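You operate a simulated robot arm through the tools that you are given. There is no shell and no other tool. Be economical: measure what you need, move in short steps, check, and stop when the job is done.

Carry out the task below with a simulated robot arm. There is one attempt and no reset: what you move stays moved.

## Task
Seal the master valve in the tester and bring the display to 6.
Fine: air on once the arm is over it; use the BAR knob; leave it running.
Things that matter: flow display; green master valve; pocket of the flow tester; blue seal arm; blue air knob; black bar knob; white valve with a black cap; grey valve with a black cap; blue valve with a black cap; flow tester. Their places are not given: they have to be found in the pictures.

The check looks at the end state, three seconds after you hand in, the way a careful person would. Anything else that was tipped, shoved, dropped, spilled or broken makes it a failure. A push-on lid holds only when it is set on centred and level and pressed home; a screw cap is set on level and turned clockwise until tight.

## Robot
A 6-joint arm with a two-finger parallel gripper, fixed in place. Base frame: the origin is at the foot of the arm, x ahead of it, y to its left, z up; the work surface is at about z = 866. Readings come in mm, degrees, newtons and seconds.
With the tool pointing down near the work surface it reaches from about 260 to 680 mm from the base axis. Its first joint turns from -66.0 to 66.0 degrees. Payload 2.9 kg.
Tool frame: the origin (TCP) lies between the finger pads and is the grasp point; the fingertips stand 30 mm ahead of it; z points along the fingers, y is the line along which they close. The gripper opens to 110 mm. The fingers are 20 mm wide and 10 mm thick; the gripper's body (48 by 112 mm) begins 55 mm behind the TCP.
Orientation is that of the tool frame in the base frame, as [roll, pitch, yaw] about the fixed x, y, z axes, in that order (R = Rz(yaw) Ry(pitch) Rx(roll)). With the fingers straight down and closing along the base's y, the tool's x points along the base's -x, its y along +y and its z along -z.

## Interface
- The arm moves only by the tool move_arm. Its argument "rows" is text: rows parted by semicolons, each of 7 numbers parted by spaces: the turn, a rotation vector about the base's x, y, z in degrees, then the shift along the base's x, y, z in mm, then the finger opening in mm, from 0 to 110. In form: wx wy wz x y z gripper; .... A call has 1 to 20 rows; each row is the pose to reach, as a shift and turn from the pose commanded when the call began. A row lasts 0.2 s, in which the tool goes at most 50 mm and 8.6 degrees; a call with a longer step from one row to the next is refused whole, and so is a gripper value outside its range. Where a pose cannot be reached the arm comes as near as it can. A force on the tool above 40 N (or 10 N above the force at the start of the call, whichever is more), or a blocked arm, ends the call early, and 0.2 s more pass. Each finger travels about 108 mm/s and halts on what it meets, pressing with about 44 N; the grip force reading is that of the motor and also rises with nothing between the fingers. The clock runs only during rows and for 0.2 s after the last one: add rows that repeat a pose to give the fingers time. The reply holds the time, the measured pose of the TCP, the force on the tool along the base axes, the opening and the grip force, in the units named above and with some noise, and new pictures: "show" is both (left out), scene, wrist or none.
- Cameras (640 x 400 px; columns grow to the right, rows downward): "scene" is fixed at [92.4, 451.1, 1379.3]; the picture's right is [-0.57, -0.82, 0.00], its down [-0.50, 0.34, -0.80] and it looks along [0.65, -0.45, -0.61] (base axes); focal length 248 px, centre (320, 200). "wrist" rides on the gripper at [72, 17, -103] in the tool frame; the picture's right is [-0.23, 0.97, 0.00], its down [-0.76, -0.18, -0.62] and it looks along [-0.61, -0.14, 0.78] (tool axes); focal length 222 px, centre (320, 200).
- pixel_to_xyz(camera, pixels): for up to 12 pixels [column, row] of the newest picture of that camera ("zoom" is the newest enlarged one), the place [x, y, z] in the base frame of the surface seen there, good to about 3 mm. It takes no simulated time.
- zoom(camera, box): a new picture of the part [left, top, right, bottom] of that camera's present view, enlarged. It takes no simulated time.
- job_done(): hands the job in; it is judged then, once.

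Work in short steps. Measure before you move; look again where a grasp or a placing could have gone wrong, and mend it. You have 80 turns and 170 pictures in all, those below and enlarged ones among them. Open the gripper and draw the arm clear of the work before you hand the job in, unless the task says otherwise; then end with one line.

The tools are called after "Emit:" as a command line: name --argument value ..., lists and objects as JSON in quotes. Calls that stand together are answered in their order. move_arm: Moves the arm, as the interface text tells. Its arguments: {"type":"object","properties":{"rows":{"type":"string"},"show":{"type":"string","enum":["both","scene","wrist","none"]}},"required":["rows"]} The other tools are called the same way: pixel_to_xyz (camera, pixels) gives the place of the surface under pixels of a picture; zoom (camera, box) takes an enlarged picture of a part of a camera's view; job_done () hands the job in.

At the start:

```text
time: 0.0
tool_pos: [455.5, -50.0, 1209.0]
tool_rot: [180.0, -0.1, -179.9]
force: [0.3, -0.6, 0.1]
opening: 110.1
grasp_force: 0.0
```

scene: 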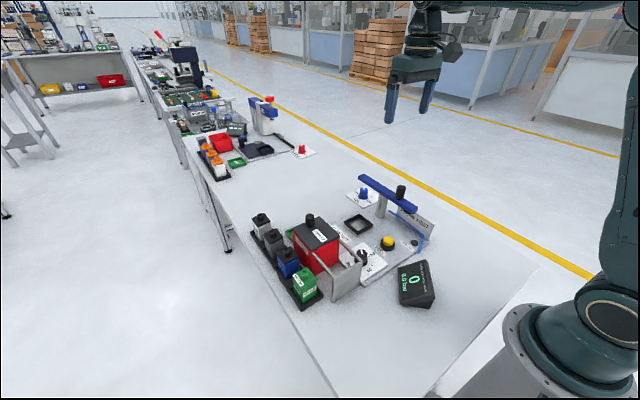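
wrist: 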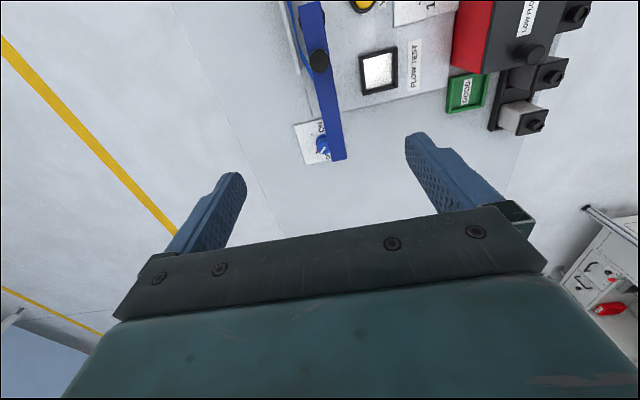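

The scene shows the tester around pixels (260-440, 170-310). I zoom in for detail.

Emit:
zoom --camera "scene" --box '[240, 160, 450, 315]'

Emit:
zoom --camera "wrist" --box '[270, 0, 600, 180]'

```text
2.58 times, centred on (345, 238) of scene
```

zoom: 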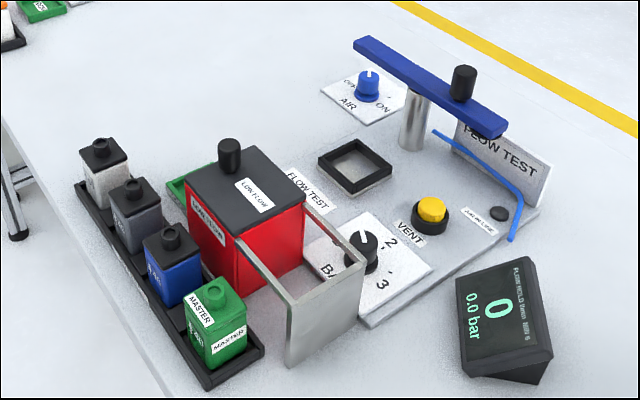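

```text
1.94 times, centred on (435, 90) of wrist
```

zoom: 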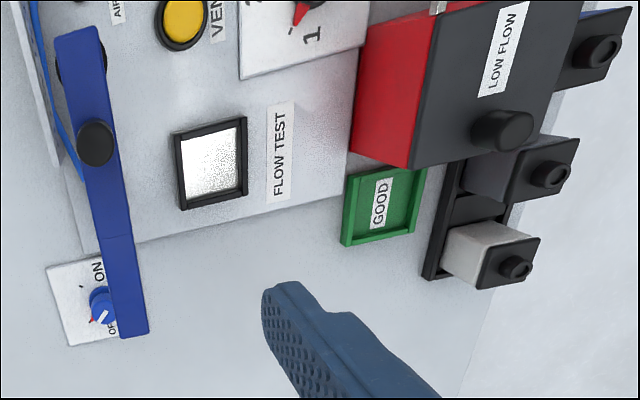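

I measure the key points with the newest zoom (wrist) and scene.

Emit:
pixel_to_xyz --camera "wrist" --pixels '[[312, 6], [338, 158], [318, 60], [378, 72], [364, 56], [394, 50], [397, 88], [364, 94], [321, 146], [529, 50], [467, 92], [537, 125]]'

Emit:
pixel_to_xyz --camera "zoom" --pixels '[[95, 143], [210, 165], [300, 12], [182, 25], [85, 35], [130, 335], [515, 265], [118, 190], [75, 130], [105, 300]]'

Emit:
pixel_to_xyz --camera "scene" --pixels '[[361, 178], [415, 210], [401, 190], [376, 200], [376, 214], [359, 225], [388, 243], [362, 256], [304, 283], [304, 270], [286, 254], [361, 191]]'

```text
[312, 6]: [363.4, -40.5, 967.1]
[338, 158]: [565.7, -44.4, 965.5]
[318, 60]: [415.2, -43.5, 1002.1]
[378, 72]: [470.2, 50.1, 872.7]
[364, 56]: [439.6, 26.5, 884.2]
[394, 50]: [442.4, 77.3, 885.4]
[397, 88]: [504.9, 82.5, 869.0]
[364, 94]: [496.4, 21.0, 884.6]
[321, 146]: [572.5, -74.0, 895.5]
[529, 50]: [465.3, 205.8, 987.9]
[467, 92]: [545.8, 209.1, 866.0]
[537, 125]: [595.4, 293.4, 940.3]
```

```text
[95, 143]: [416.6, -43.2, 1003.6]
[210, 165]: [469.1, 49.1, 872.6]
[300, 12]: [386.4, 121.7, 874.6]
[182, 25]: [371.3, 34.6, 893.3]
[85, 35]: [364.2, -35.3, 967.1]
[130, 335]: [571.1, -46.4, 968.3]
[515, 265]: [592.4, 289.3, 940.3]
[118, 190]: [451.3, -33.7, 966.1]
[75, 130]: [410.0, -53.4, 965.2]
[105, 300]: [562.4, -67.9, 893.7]
```

```text
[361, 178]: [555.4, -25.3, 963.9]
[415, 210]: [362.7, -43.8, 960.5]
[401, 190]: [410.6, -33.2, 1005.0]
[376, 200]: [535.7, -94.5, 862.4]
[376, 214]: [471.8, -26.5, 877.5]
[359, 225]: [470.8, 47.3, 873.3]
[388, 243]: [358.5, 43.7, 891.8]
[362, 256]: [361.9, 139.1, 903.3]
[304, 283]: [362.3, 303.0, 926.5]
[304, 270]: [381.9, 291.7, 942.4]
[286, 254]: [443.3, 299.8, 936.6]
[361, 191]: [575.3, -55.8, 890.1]
```

The pocket is centred near (470,51), the arm runs along x at y≈-43, and the green valve is near (372,300). I move the gripper over the valve side for a better look.

Emit:
move_arm --rows "0 0 0 -10 40 0 110;0 0 0 -30 80 -0 110;0 0 0 -50 120 0 110;0 0 0 -75 160 0 110;0 0 0 -95 200 0 110;0 0 0 -105 240 0 110;0 0 0 -105 240 0 110"

```text
time: 1.6
tool_pos: [348.3, 190.2, 1206.5]
tool_rot: [179.9, 0.0, 179.9]
force: [0.6, 0.0, 0.4]
opening: 109.8
grasp_force: 0.0
```

scene: 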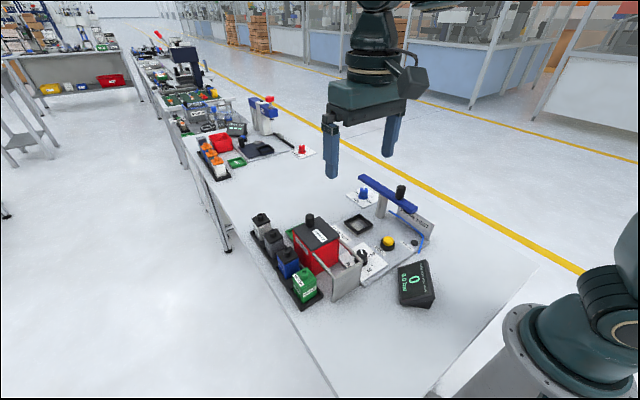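
wrist: 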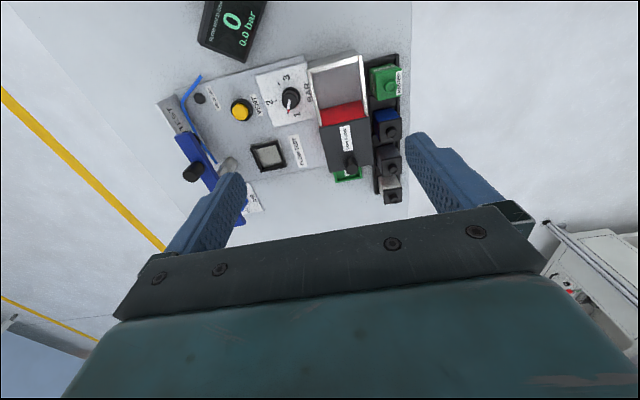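

Emit:
zoom --camera "wrist" --box '[300, 40, 430, 210]'

Emit:
zoom --camera "wrist" --box '[150, 60, 340, 220]'

```text
2.35 times, centred on (365, 125) of wrist
```

zoom: 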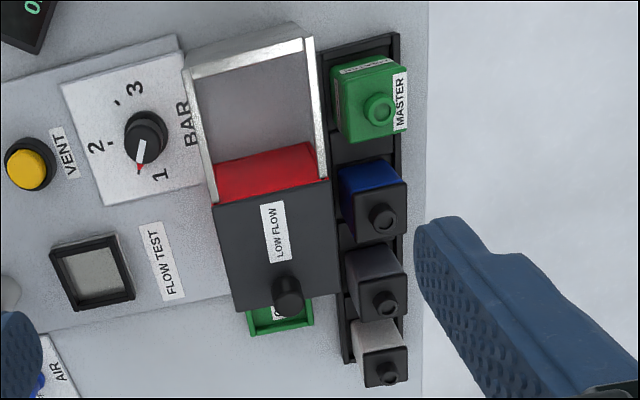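

```text
2.50 times, centred on (245, 140) of wrist
```

zoom: 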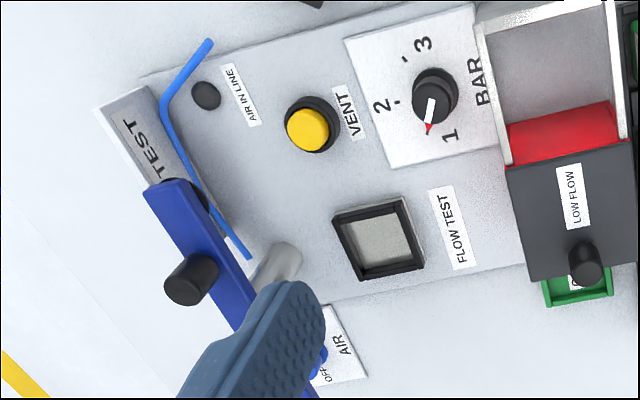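

Seal pad is under the near end of the arm (dark disc by zoom (185,185)). I measure the green valve, its surroundings, the post and the knobs.

Emit:
pixel_to_xyz --camera "wrist" --pixels '[[371, 68], [398, 66], [398, 93], [373, 97], [388, 86], [365, 55], [397, 54], [364, 76], [370, 110], [381, 116], [385, 108], [231, 163]]'

Emit:
pixel_to_xyz --camera "zoom" --pixels '[[335, 215], [403, 200], [423, 264], [360, 278], [375, 240], [285, 250], [430, 105], [429, 129], [448, 92], [205, 95], [310, 130], [185, 183]]'

```text
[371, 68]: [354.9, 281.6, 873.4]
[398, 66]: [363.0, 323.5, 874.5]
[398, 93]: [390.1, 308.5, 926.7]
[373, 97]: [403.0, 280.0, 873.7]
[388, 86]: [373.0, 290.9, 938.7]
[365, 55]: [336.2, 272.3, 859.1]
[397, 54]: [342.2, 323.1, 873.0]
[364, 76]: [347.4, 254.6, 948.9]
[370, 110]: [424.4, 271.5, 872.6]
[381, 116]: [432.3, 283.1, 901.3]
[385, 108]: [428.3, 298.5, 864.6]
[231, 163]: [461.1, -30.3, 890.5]
```

```text
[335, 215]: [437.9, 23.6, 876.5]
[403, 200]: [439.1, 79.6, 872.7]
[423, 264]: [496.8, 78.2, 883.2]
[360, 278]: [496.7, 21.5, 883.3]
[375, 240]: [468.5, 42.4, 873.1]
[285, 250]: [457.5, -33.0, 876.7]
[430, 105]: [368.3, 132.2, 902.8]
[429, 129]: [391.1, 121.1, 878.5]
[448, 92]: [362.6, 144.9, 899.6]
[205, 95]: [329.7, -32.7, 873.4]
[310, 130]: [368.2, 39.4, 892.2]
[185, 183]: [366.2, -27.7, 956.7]
```

I zoom on the green valve for exact edges.

Emit:
zoom --camera "wrist" --box '[345, 40, 425, 120]'

Emit:
zoom --camera "scene" --box '[270, 220, 380, 320]'

```text
5.00 times, centred on (385, 80) of wrist
```

zoom: 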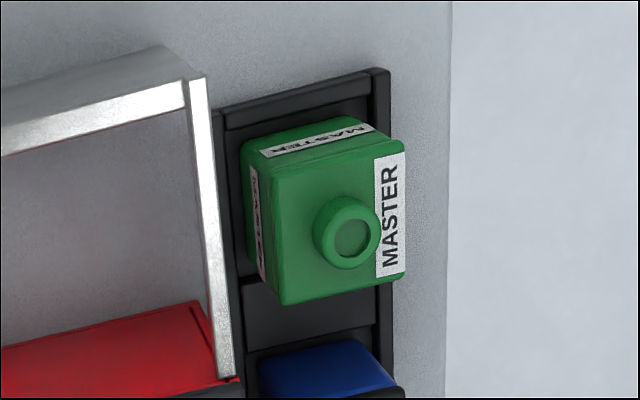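

```text
4.00 times, centred on (325, 270) of scene
```

zoom: 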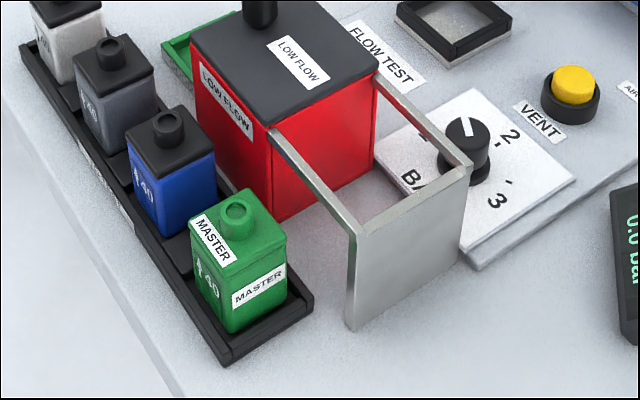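

I query the valve's top corners, spigot and fence in this zoom.

Emit:
pixel_to_xyz --camera "zoom" --pixels '[[192, 218], [247, 194], [283, 238], [228, 266], [237, 208], [232, 328], [285, 297], [355, 230], [275, 135], [215, 200], [212, 150], [168, 113]]'

Emit:
pixel_to_xyz --camera "wrist" --pixels '[[378.3, 72], [392.5, 67.5], [394.8, 93.5], [381, 96.7], [389, 88], [386, 82], [371, 85], [370, 56]]'

```text
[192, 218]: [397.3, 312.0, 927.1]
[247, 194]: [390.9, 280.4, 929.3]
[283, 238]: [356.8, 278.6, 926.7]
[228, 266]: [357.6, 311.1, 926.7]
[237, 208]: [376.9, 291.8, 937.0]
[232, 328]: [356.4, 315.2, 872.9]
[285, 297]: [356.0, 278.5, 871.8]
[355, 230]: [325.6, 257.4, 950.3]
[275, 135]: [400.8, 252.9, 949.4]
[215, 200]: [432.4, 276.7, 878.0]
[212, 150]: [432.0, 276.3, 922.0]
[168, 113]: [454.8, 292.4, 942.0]
```

```text
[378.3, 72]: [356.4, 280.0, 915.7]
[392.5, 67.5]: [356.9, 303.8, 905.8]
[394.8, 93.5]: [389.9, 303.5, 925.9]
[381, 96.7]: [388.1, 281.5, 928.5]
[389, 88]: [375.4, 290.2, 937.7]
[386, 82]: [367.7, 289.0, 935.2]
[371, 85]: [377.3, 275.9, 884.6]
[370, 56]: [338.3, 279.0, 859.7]
```

Valve body spans x≈355–396, y≈277–313, with top at 927; the fence is close on the -y side, but there is room along x. I rotate the gripper -90° to close along x and go above it.

Emit:
move_arm --rows "0 0 -8 3 10 0 110;0 0 -16 6 20 0 110;0 0 -24 9 30 0 110;0 0 -32 12 40 -10 105;0 0 -40 15 50 -20 100;0 0 -48 18 60 -30 95;0 0 -56 20 70 -40 90;0 0 -64 22 80 -60 85;0 0 -72 24 90 -80 80;0 0 -80 25 100 -100 75;0 0 -85 25 105 -120 70;0 0 -90 25 105 -140 70;0 0 -90 25 105 -140 70;0 0 -90 25 105 -140 70"

```text
time: 4.6
tool_pos: [376.4, 295.9, 1068.6]
tool_rot: [-180.0, -0.1, 90.1]
force: [-0.6, 0.0, -0.3]
opening: 70.2
grasp_force: 0.1
```

scene: 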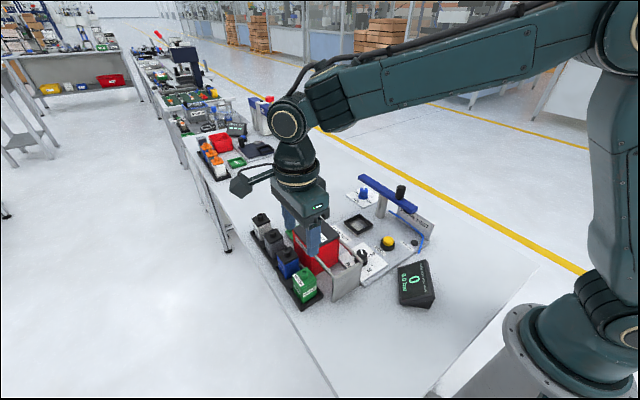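
wrist: 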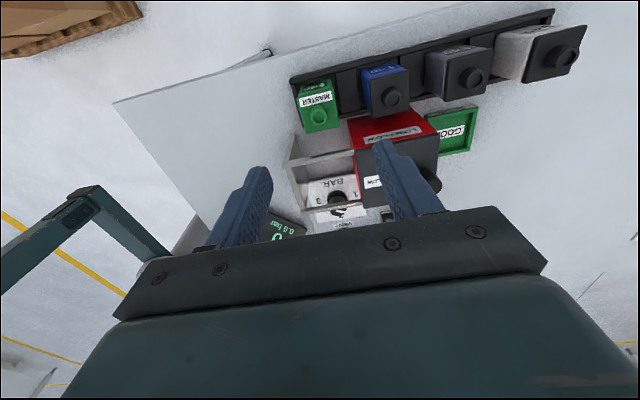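

Valve visible at wrist (318,110). I re-measure its position from this view.

Emit:
zoom --camera "wrist" --box '[280, 60, 440, 160]'

Emit:
pixel_to_xyz --camera "wrist" --pixels '[[319, 115], [300, 108], [332, 94], [337, 124], [306, 131], [363, 95], [367, 112], [398, 108]]'

```text
4.00 times, centred on (360, 110) of wrist
```

zoom: 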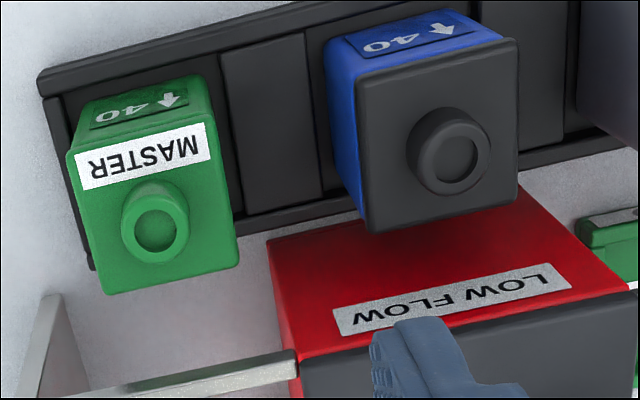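

```text
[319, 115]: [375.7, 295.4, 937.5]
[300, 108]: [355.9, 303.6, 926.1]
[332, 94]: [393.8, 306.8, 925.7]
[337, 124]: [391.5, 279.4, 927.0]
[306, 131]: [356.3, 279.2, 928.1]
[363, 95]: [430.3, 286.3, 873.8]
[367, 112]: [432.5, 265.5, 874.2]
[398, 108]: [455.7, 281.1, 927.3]
```

Centre (375.5, 295) agrees with the TCP; blue begins at x≈430, so there is clearance for the fingers. I descend and close.

Emit:
move_arm --rows "0 0 0 -1 -1 -40 66;0 0 0 -1 -1 -80 66;0 0 0 -1 -1 -115 66;0 0 0 -1 -1 -140 66;0 0 0 -1 -1 -157 66;0 0 0 -1 -1 -157 66"

```text
time: 6.0
tool_pos: [373.8, 294.1, 909.0]
tool_rot: [-180.0, 0.0, 90.0]
force: [0.4, 0.4, 0.9]
opening: 66.2
grasp_force: 0.0
```

scene: 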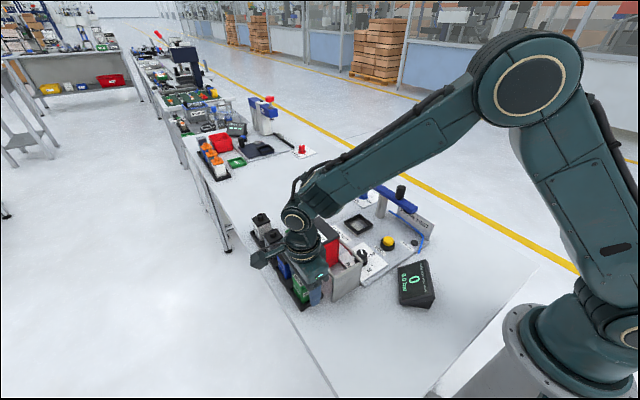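
wrist: 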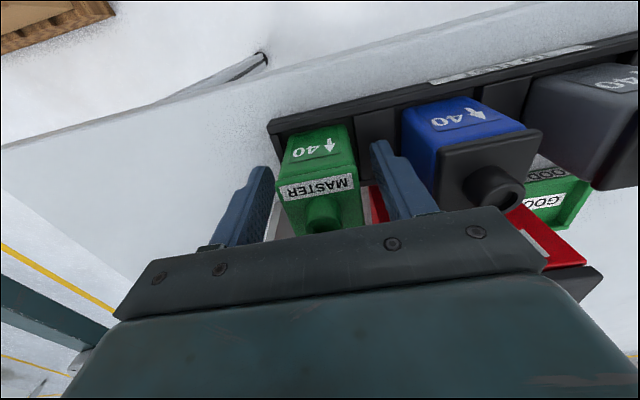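

The valve lies between the fingers, and nothing is touched. I close and lift.

Emit:
move_arm --rows "0 0 0 1 0 0 50;0 0 0 1 0 0 36;0 0 0 1 0 0 30;0 0 0 1 0 0 30;0 0 0 1 0 0 30" --show "none"

Emit:
move_arm --rows "0 0 0 0 0 10 30;0 0 0 0 0 30 30;0 0 0 0 0 60 30;0 0 0 0 0 100 30;0 0 0 0 0 150 30;0 0 0 0 0 190 30;0 0 0 0 0 220 30;0 0 0 0 0 220 30"

```text
time: 7.2
tool_pos: [375.5, 295.3, 910.6]
tool_rot: [-180.0, 0.0, 90.0]
force: [-0.2, 0.5, 0.1]
opening: 39.1
grasp_force: 43.5
```

```text
time: 9.0
tool_pos: [375.8, 295.8, 1133.0]
tool_rot: [180.0, 0.0, 90.0]
force: [-0.4, 0.2, 0.0]
opening: 30.0
grasp_force: 0.0
```

scene: 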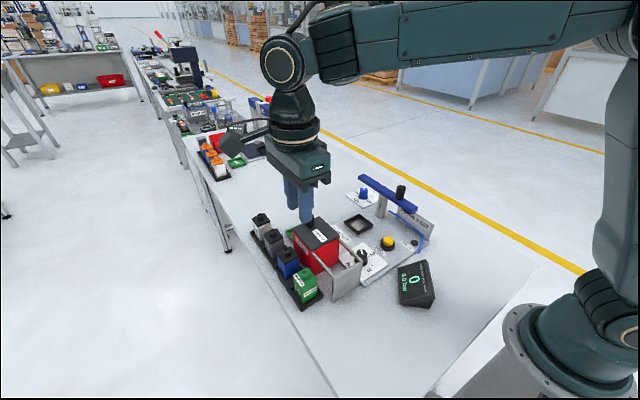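
wrist: 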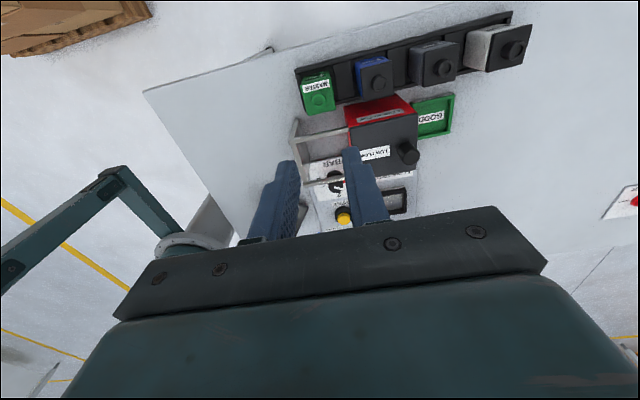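

The grasp slipped: the opening is 30 and the valve is still in the tray. I check whether it moved.

Emit:
zoom --camera "wrist" --box '[280, 50, 440, 150]'

Emit:
zoom --camera "scene" --box '[270, 220, 380, 320]'

```text
4.00 times, centred on (360, 100) of wrist
```

zoom: 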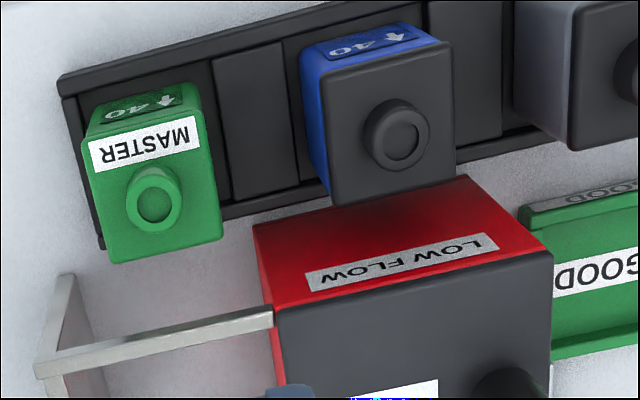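

```text
4.00 times, centred on (325, 270) of scene
```

zoom: 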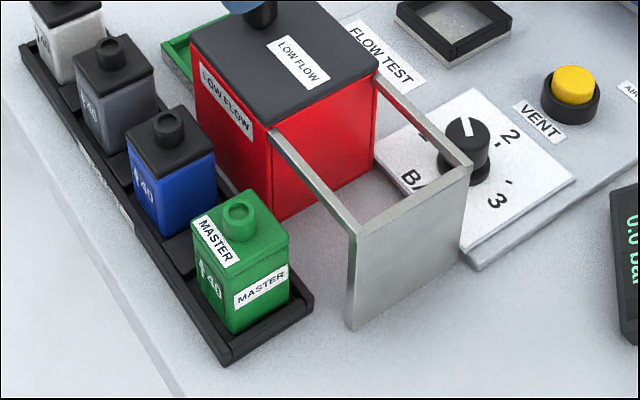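

It is still upright. I remeasure and regrip with a fully closed command and a slow lift.

Emit:
pixel_to_xyz --camera "zoom" --pixels '[[196, 218], [249, 194], [286, 239], [231, 266], [239, 209]]'

Emit:
move_arm --rows "0 0 0 0 0 -20 66;0 0 0 0 0 -50 66;0 0 0 0 0 -90 66;0 0 0 0 0 -130 66;0 0 0 0 0 -170 66;0 0 0 0 0 -205 66;0 0 0 0 0 -223 66;0 0 0 0 0 -223 66;0 0 0 0 0 -223 40;0 0 0 0 0 -223 10;0 0 0 0 0 -223 0;0 0 0 0 0 -223 0;0 0 0 0 0 -223 0"

```text
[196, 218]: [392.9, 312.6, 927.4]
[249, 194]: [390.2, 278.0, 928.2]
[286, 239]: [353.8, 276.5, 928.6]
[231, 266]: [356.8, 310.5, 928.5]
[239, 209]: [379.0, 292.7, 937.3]
```

```text
time: 11.8
tool_pos: [372.5, 293.0, 906.3]
tool_rot: [-180.0, 0.0, 90.1]
force: [-0.3, 0.0, -0.6]
opening: 39.4
grasp_force: 43.9
```

scene: 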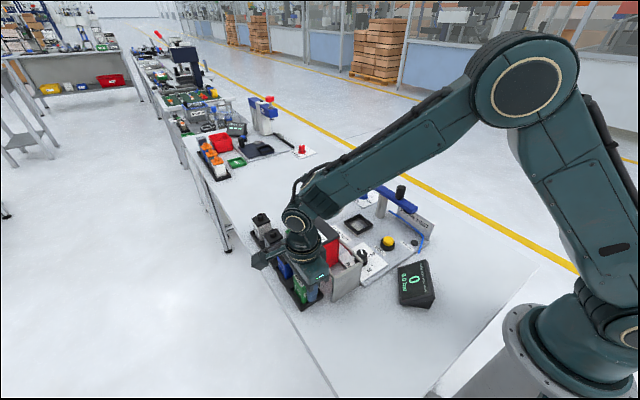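
wrist: 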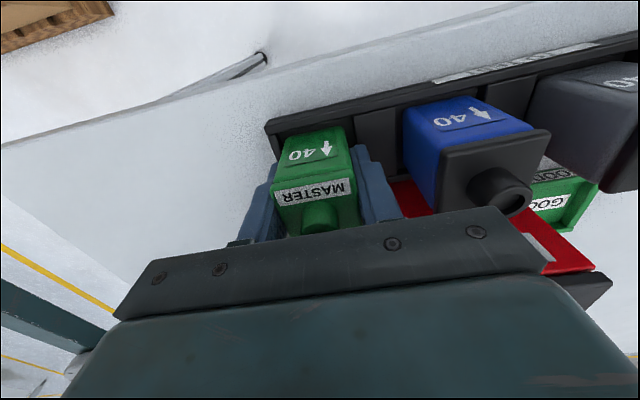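

Grip reads 43.9 N at 39.4 mm. I lift slowly by 20 mm and check.

Emit:
move_arm --rows "0 0 0 0 0 1 0;0 0 0 0 0 3 0;0 0 0 0 0 6 0;0 0 0 0 0 9 0;0 0 0 0 0 12 0;0 0 0 0 0 16 0;0 0 0 0 0 20 0;0 0 0 0 0 20 0"

```text
time: 13.6
tool_pos: [374.5, 295.3, 929.1]
tool_rot: [179.9, 0.0, 90.0]
force: [-0.9, -0.5, -0.3]
opening: 39.8
grasp_force: 43.9
```

scene: 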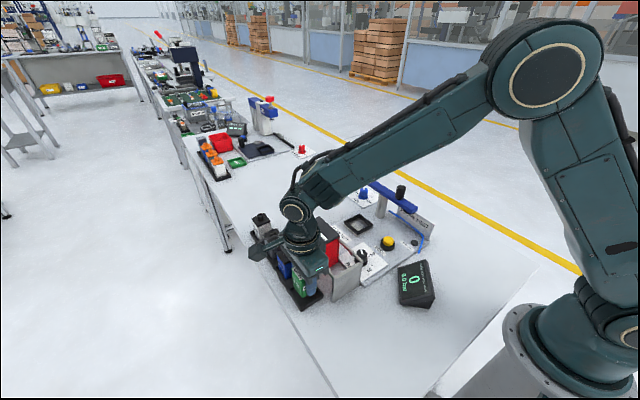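
wrist: 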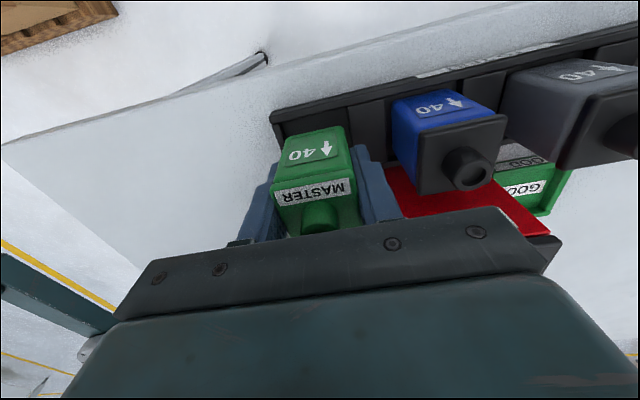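

The valve rises with the gripper. I lift higher smoothly.

Emit:
move_arm --rows "0 0 0 0 0 4 0;0 0 0 0 0 12 0;0 0 0 0 0 24 0;0 0 0 0 0 38 0;0 0 0 0 0 54 0;0 0 0 0 0 70 0;0 0 0 0 0 86 0;0 0 0 0 0 102 0;0 0 0 0 0 118 0;0 0 0 0 0 134 0;0 0 0 0 0 150 0;0 0 0 0 0 162 0;0 0 0 0 0 170 0;0 0 0 0 0 174 0;0 0 0 0 0 175 0"

```text
time: 16.8
tool_pos: [376.1, 295.0, 1102.7]
tool_rot: [-180.0, 0.0, 89.9]
force: [-0.5, 0.0, -0.8]
opening: 39.6
grasp_force: 44.1
```

scene: 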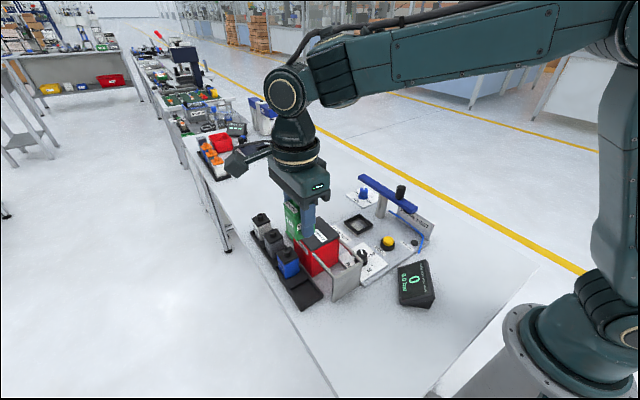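
wrist: 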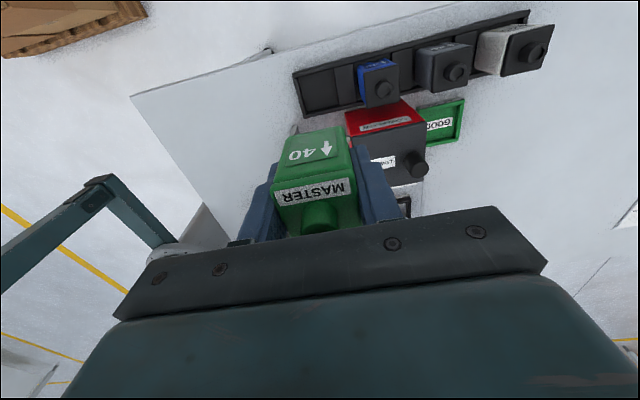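

Held firmly. I carry it at this height to over the pocket (467.5, 51).

Emit:
move_arm --rows "0 0 0 2 -4 0 0;0 0 0 5 -14 0 0;0 0 0 11 -30 0 0;0 0 0 18 -48 0 0;0 0 0 25 -66 0 0;0 0 0 32 -84 0 0;0 0 0 39 -102 0 0;0 0 0 45 -120 0 0;0 0 0 52 -138 0 0;0 0 0 59 -156 0 0;0 0 0 65 -174 0 0;0 0 0 72 -192 0 0;0 0 0 79 -210 0 0;0 0 0 85 -226 0 0;0 0 0 89 -237 0 0;0 0 0 91 -242 0 0;0 0 0 92 -244 0 0;0 0 0 92 -244 0 0"

```text
time: 20.6
tool_pos: [468.4, 50.6, 1103.7]
tool_rot: [-180.0, 0.0, 90.0]
force: [0.1, 0.1, -1.6]
opening: 39.9
grasp_force: 44.1
```

scene: 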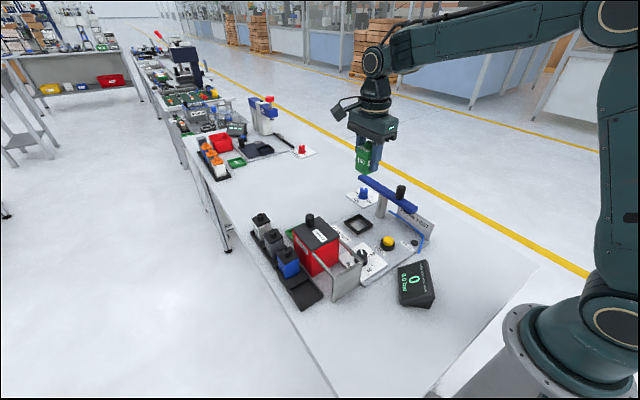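
wrist: 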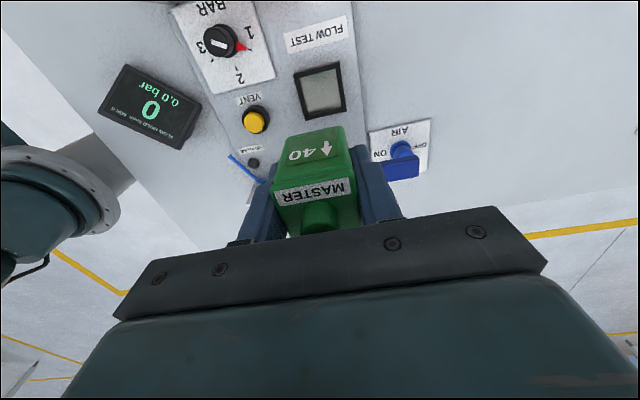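

I measure the pocket edges precisely in zoomed views.

Emit:
zoom --camera "wrist" --box '[275, 40, 365, 130]'

Emit:
zoom --camera "scene" --box '[330, 195, 390, 245]'

```text
4.44 times, centred on (320, 85) of wrist
```

zoom: 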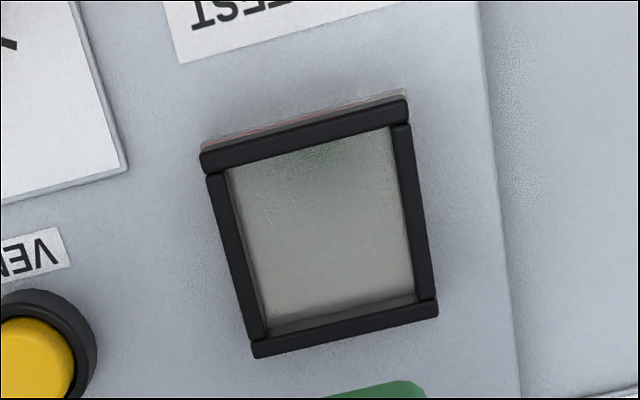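

```text
8.00 times, centred on (360, 220) of scene
```

zoom: 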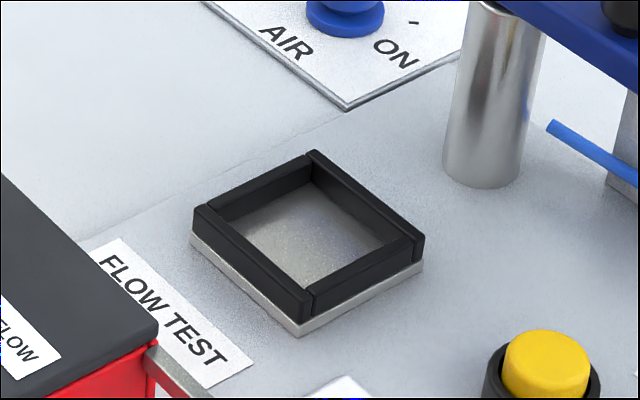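

Emit:
pixel_to_xyz --camera "zoom" --pixels '[[314, 153], [195, 210], [305, 292], [421, 238], [312, 165], [214, 211], [304, 284], [404, 238], [310, 228], [484, 180], [465, 175], [505, 180]]'

Emit:
pixel_to_xyz --camera "wrist" --pixels '[[304, 75.5], [366, 62], [335.5, 119], [372, 111], [327.5, 76.5], [363, 70], [333.5, 113.5], [368, 106]]'

```text
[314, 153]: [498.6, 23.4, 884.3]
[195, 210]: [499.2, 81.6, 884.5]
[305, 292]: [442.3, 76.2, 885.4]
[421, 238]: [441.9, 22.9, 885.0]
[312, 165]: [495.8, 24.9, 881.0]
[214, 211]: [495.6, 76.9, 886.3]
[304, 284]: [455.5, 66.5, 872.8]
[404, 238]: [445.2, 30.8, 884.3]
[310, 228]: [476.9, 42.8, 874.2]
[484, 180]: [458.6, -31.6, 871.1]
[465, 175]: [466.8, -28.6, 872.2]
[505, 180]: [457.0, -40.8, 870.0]
```

```text
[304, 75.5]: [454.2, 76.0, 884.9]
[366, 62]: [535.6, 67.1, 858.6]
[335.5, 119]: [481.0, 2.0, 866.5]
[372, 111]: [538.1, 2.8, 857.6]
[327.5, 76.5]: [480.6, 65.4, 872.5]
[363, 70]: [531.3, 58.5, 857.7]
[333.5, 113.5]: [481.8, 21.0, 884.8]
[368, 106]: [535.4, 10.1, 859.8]
```

Emit:
pixel_to_xyz --camera "wrist" --pixels '[[294.4, 76.2], [339.2, 63.4], [345.8, 108.2], [306, 118], [300, 79], [335, 69], [340, 105], [309, 113], [297, 95], [342, 88], [318, 71], [326, 113]]'

Emit:
zoom --camera "scene" --box '[340, 125, 410, 185]'

```text
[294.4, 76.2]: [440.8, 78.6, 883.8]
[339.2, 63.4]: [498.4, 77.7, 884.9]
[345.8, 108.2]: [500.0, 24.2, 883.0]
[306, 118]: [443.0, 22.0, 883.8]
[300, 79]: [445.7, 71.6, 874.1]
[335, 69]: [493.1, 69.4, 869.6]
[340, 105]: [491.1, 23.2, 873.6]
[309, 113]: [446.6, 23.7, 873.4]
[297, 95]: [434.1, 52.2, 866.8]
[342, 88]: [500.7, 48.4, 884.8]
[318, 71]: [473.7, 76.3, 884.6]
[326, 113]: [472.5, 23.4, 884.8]
```

```text
6.67 times, centred on (375, 155) of scene
```

zoom: 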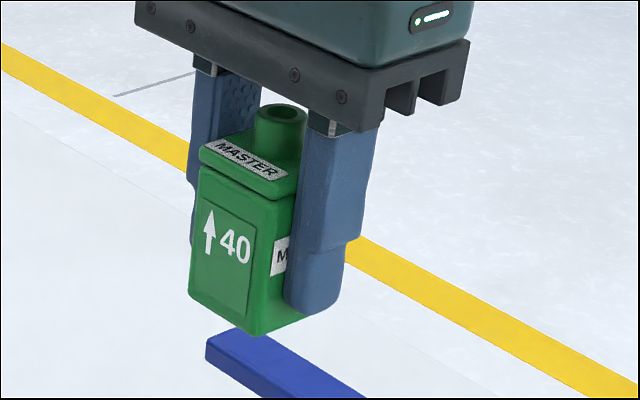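

Pocket centre is about (470.5, 50.5), top rim 884.5, floor 873. I measure the held valve and the fingertips.

Emit:
pixel_to_xyz --camera "zoom" --pixels '[[192, 293], [257, 330], [200, 155], [268, 198], [300, 313], [340, 285], [272, 320], [228, 240], [275, 118]]'

Emit:
pixel_to_xyz --camera "wrist" --pixels '[[279, 134], [343, 130], [347, 150], [274, 190], [351, 182], [310, 155]]'

```text
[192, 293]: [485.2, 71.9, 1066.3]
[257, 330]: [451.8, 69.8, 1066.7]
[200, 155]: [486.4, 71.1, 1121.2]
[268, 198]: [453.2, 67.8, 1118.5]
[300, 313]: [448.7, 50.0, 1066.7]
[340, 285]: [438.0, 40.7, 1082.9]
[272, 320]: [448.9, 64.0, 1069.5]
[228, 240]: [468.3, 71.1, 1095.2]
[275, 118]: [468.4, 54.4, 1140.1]
```

```text
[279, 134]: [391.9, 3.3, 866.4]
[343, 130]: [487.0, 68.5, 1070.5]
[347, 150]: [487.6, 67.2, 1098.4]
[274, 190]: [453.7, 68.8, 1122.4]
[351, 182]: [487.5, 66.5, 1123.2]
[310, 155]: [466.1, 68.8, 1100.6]
```

Valve centre is about (468.5, 51), with its bottom 37 mm below the TCP. I shift +2 mm in x and lower to just above the rim to check.

Emit:
move_arm --rows "0 0 0 1 0 -5 0;0 0 0 2 0 -18 0;0 0 0 2 0 -36 0;0 0 0 2 0 -54 0;0 0 0 2 0 -72 0;0 0 0 2 0 -90 0;0 0 0 2 0 -108 0;0 0 0 2 0 -126 0;0 0 0 2 0 -142 0;0 0 0 2 0 -154 0;0 0 0 2 0 -162 0;0 0 0 2 0 -166 0;0 0 0 2 0 -168 0;0 0 0 2 0 -168 0"

Emit:
zoom --camera "scene" --box '[330, 180, 400, 240]'

Emit:
zoom --camera "wrist" --box '[220, 60, 420, 240]'

```text
time: 23.6
tool_pos: [470.1, 50.6, 935.5]
tool_rot: [-180.0, 0.1, 90.0]
force: [0.0, 0.4, -1.9]
opening: 39.9
grasp_force: 43.8
```

scene: 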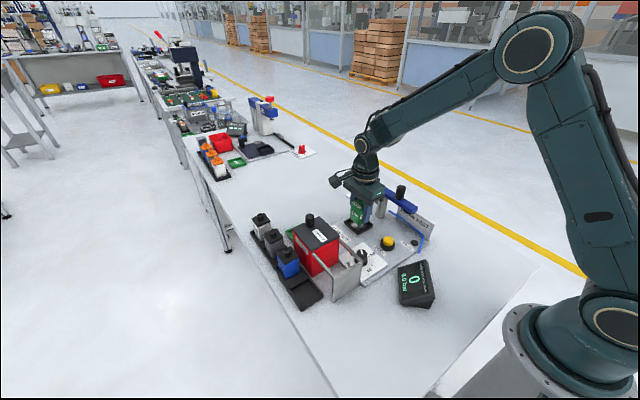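
wrist: 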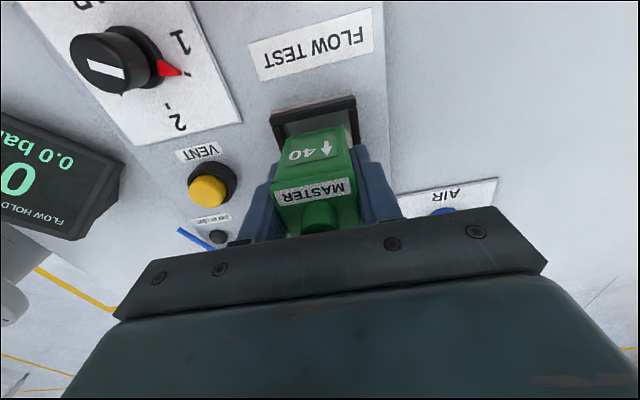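

```text
6.67 times, centred on (365, 210) of scene
```

zoom: 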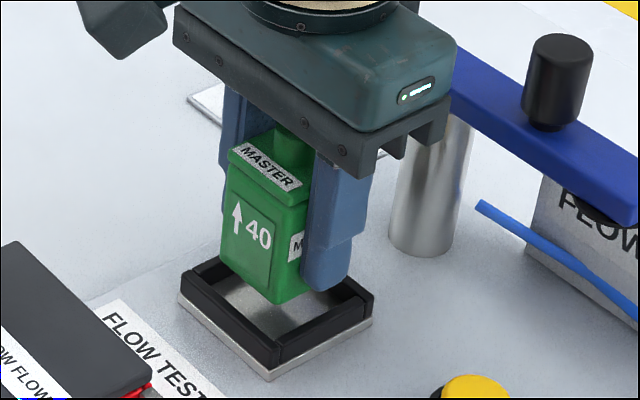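

```text
2.22 times, centred on (320, 150) of wrist
```

zoom: 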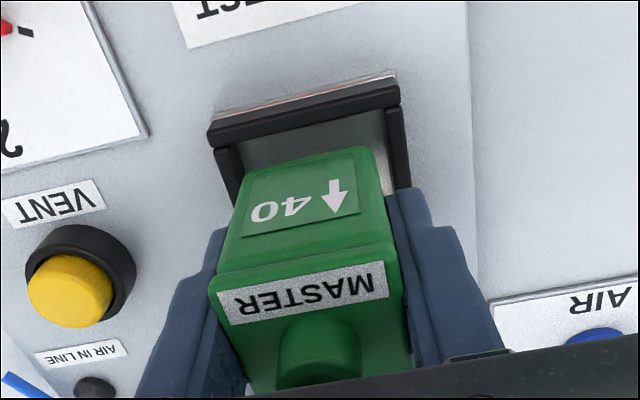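

Emit:
pixel_to_xyz --camera "zoom" --pixels '[[245, 165], [365, 150], [300, 240], [218, 265], [392, 255]]'

Emit:
pixel_to_xyz --camera "scene" --pixels '[[350.5, 219], [358, 224.5], [351, 207], [360, 213], [354, 217]]'

```text
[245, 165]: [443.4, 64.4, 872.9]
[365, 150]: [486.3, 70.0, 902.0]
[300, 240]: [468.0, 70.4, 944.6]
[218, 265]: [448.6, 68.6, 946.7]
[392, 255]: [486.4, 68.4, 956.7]
```

```text
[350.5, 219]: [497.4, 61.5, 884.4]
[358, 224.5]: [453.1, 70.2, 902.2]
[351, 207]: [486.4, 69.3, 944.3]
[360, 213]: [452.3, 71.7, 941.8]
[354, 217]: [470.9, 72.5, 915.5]
```

Alignment is good (front face y≈70.5, inside the rim's inner edge ≈74). I lower 17 mm so the fingertips stop just above the rim.

Emit:
move_arm --rows "0 0 0 0 0 -4 0;0 0 0 0 0 -8 0;0 0 0 0 0 -12 0;0 0 0 0 0 -15 0;0 0 0 0 0 -17 0;0 0 0 0 0 -17 0"

Emit:
zoom --camera "scene" --box '[330, 180, 400, 240]'

Emit:
zoom --camera "wrist" --box '[220, 60, 420, 240]'

```text
time: 25.0
tool_pos: [468.6, 51.3, 919.9]
tool_rot: [180.0, 0.0, 90.0]
force: [-0.2, -0.1, -1.2]
opening: 39.5
grasp_force: 44.1
```

scene: 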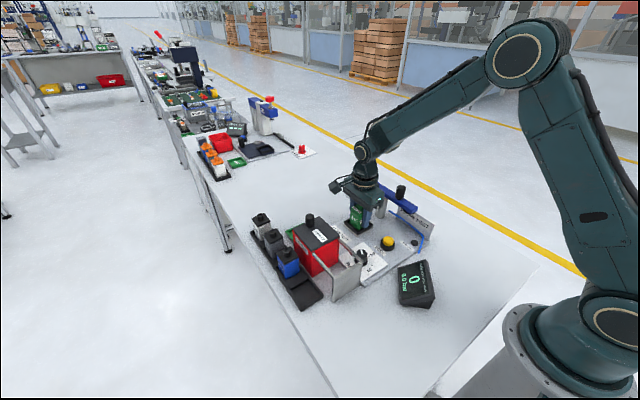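
wrist: 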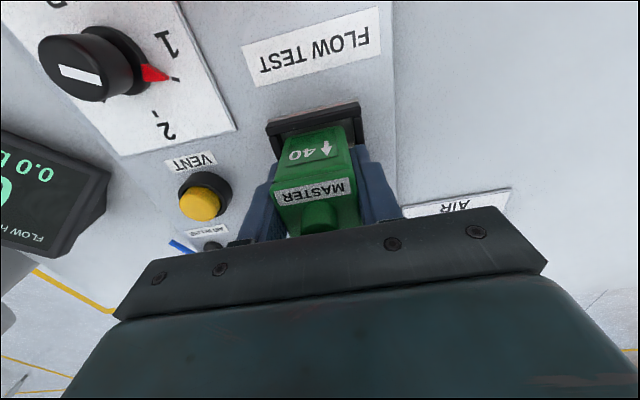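

```text
6.67 times, centred on (365, 210) of scene
```

zoom: 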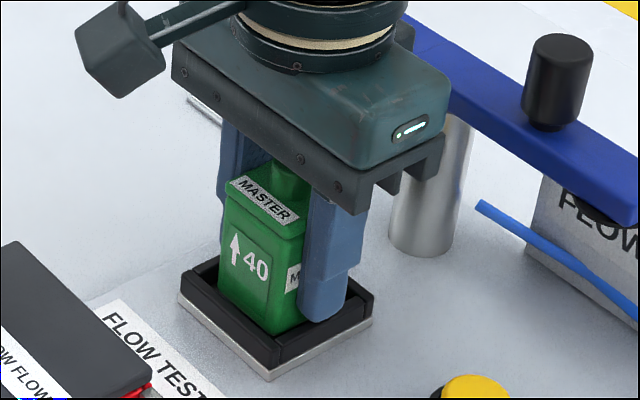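

```text
2.22 times, centred on (320, 150) of wrist
```

zoom: 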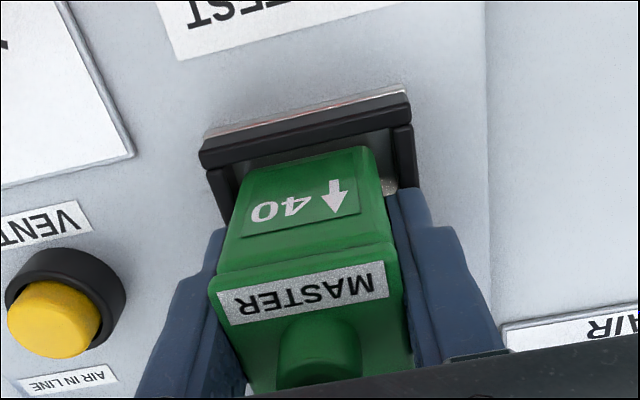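

The valve bottom is inside the rim. I lower 2 mm more and release slowly.

Emit:
move_arm --rows "0 0 0 0.5 0 -1 0;0 0 0 1 0 -2 0;0 0 0 1 0 -2 40;0 0 0 1 0 -2 45;0 0 0 1 0 -2 52;0 0 0 1 0 -2 60;0 0 0 1 0 -2 60"

Emit:
zoom --camera "scene" --box '[330, 180, 400, 240]'

```text
time: 26.6
tool_pos: [470.0, 49.2, 917.4]
tool_rot: [-180.0, -0.1, 89.9]
force: [-0.1, 0.6, 0.6]
opening: 60.0
grasp_force: 0.1
```

scene: 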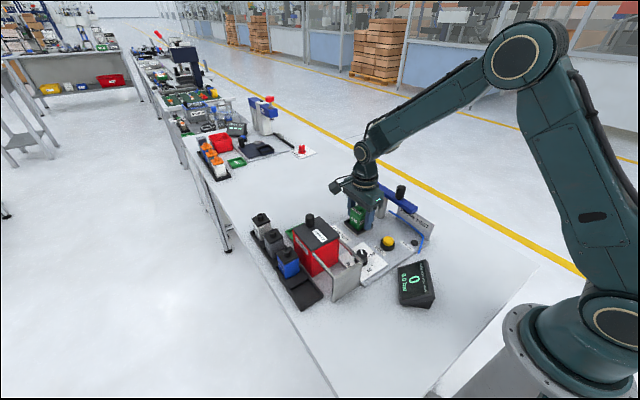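
wrist: 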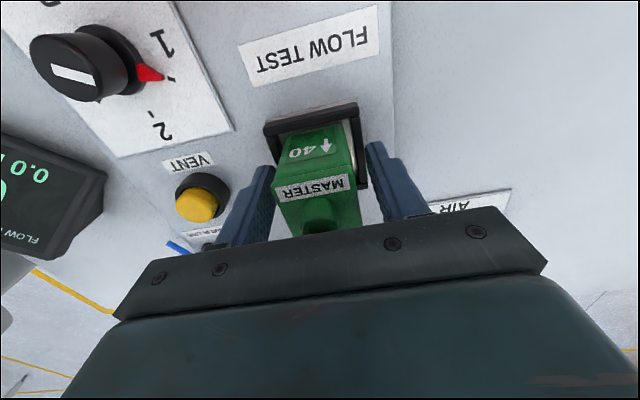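

```text
6.67 times, centred on (365, 210) of scene
```

zoom: 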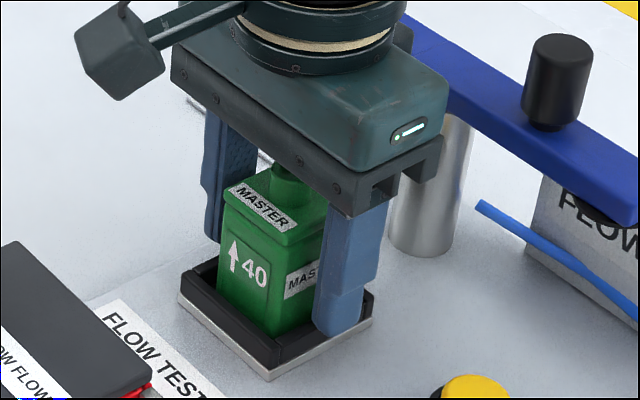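

Released; it seems seated. I raise straight up and inspect.

Emit:
move_arm --rows "0 0 0 0 0 10 60;0 0 0 0 0 40 60;0 0 0 0 0 80 60;0 0 0 0 0 120 60;0 0 0 0 0 160 60;0 0 0 0 0 190 60;0 0 0 0 0 200 60;0 0 0 0 0 200 60"

Emit:
zoom --camera "scene" --box '[325, 165, 445, 265]'

Emit:
zoom --camera "wrist" --box '[200, 20, 440, 220]'

```text
time: 28.4
tool_pos: [470.4, 49.0, 1115.4]
tool_rot: [-179.9, 0.0, 90.0]
force: [-0.5, -0.2, 0.0]
opening: 59.9
grasp_force: 0.1
```

scene: 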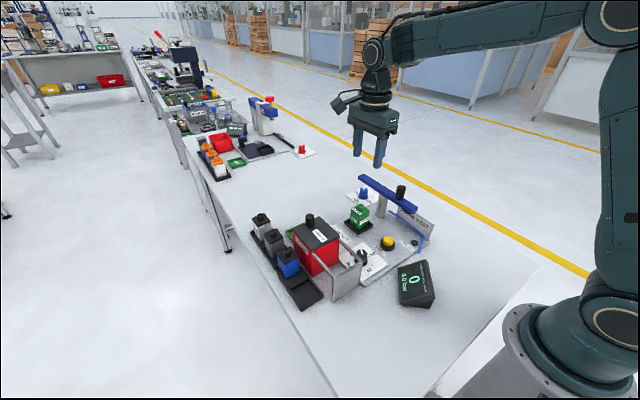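
wrist: 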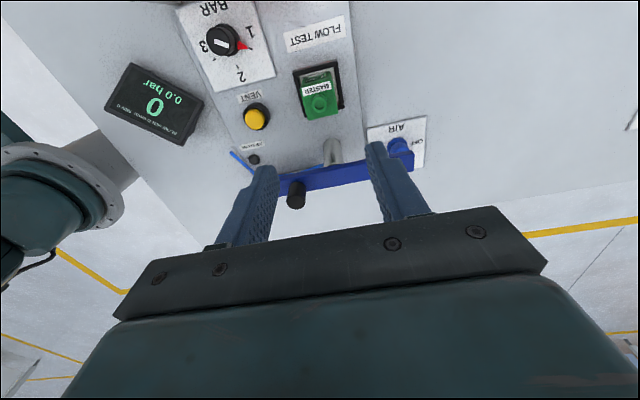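

```text
4.00 times, centred on (385, 215) of scene
```

zoom: 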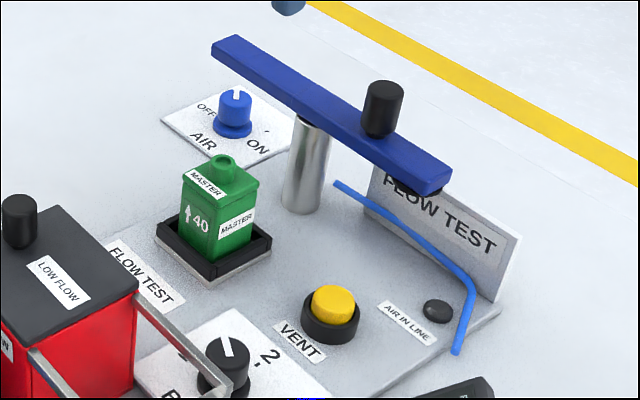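

```text
2.00 times, centred on (320, 120) of wrist
```

zoom: 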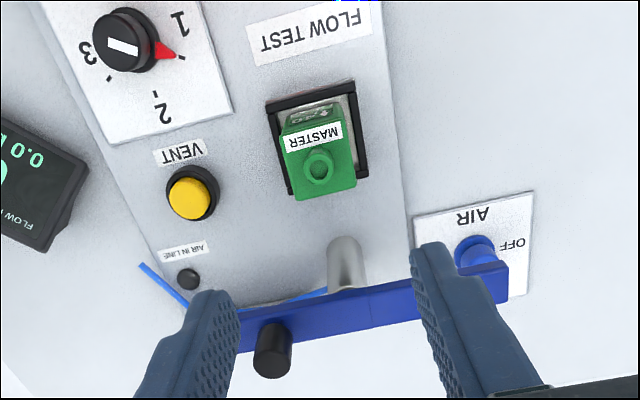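

Valve seated upright. I measure the spigot, arm edges, knob, and post.

Emit:
pixel_to_xyz --camera "zoom" --pixels '[[318, 168], [270, 358], [272, 330], [505, 268], [340, 285], [345, 318], [375, 288], [378, 325], [345, 250], [280, 145], [352, 185]]'

Emit:
zoom --camera "scene" --box '[395, 255, 445, 310]'

Emit:
pixel_to_xyz --camera "scene" --pixels '[[380.5, 186], [374, 187], [386, 188], [401, 186], [397, 196], [406, 196], [439, 212], [360, 177], [366, 175], [435, 207]]'

```text
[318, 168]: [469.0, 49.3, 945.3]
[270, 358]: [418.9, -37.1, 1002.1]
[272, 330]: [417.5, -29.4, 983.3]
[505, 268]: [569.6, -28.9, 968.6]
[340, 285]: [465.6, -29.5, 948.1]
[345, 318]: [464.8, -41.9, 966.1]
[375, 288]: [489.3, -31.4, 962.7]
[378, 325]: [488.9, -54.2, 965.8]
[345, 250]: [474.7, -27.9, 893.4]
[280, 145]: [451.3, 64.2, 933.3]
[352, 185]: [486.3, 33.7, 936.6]
```

```text
7.27 times, centred on (420, 282) of scene
```

zoom: 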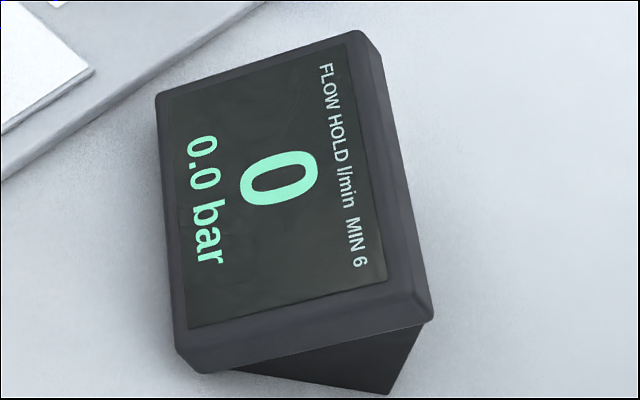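

```text
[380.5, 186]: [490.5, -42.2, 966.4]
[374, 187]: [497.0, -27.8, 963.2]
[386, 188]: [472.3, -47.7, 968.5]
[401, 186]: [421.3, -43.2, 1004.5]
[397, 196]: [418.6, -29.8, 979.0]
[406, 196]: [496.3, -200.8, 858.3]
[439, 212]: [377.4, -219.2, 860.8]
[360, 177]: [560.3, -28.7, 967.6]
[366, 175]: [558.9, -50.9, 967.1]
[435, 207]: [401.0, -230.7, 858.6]
```

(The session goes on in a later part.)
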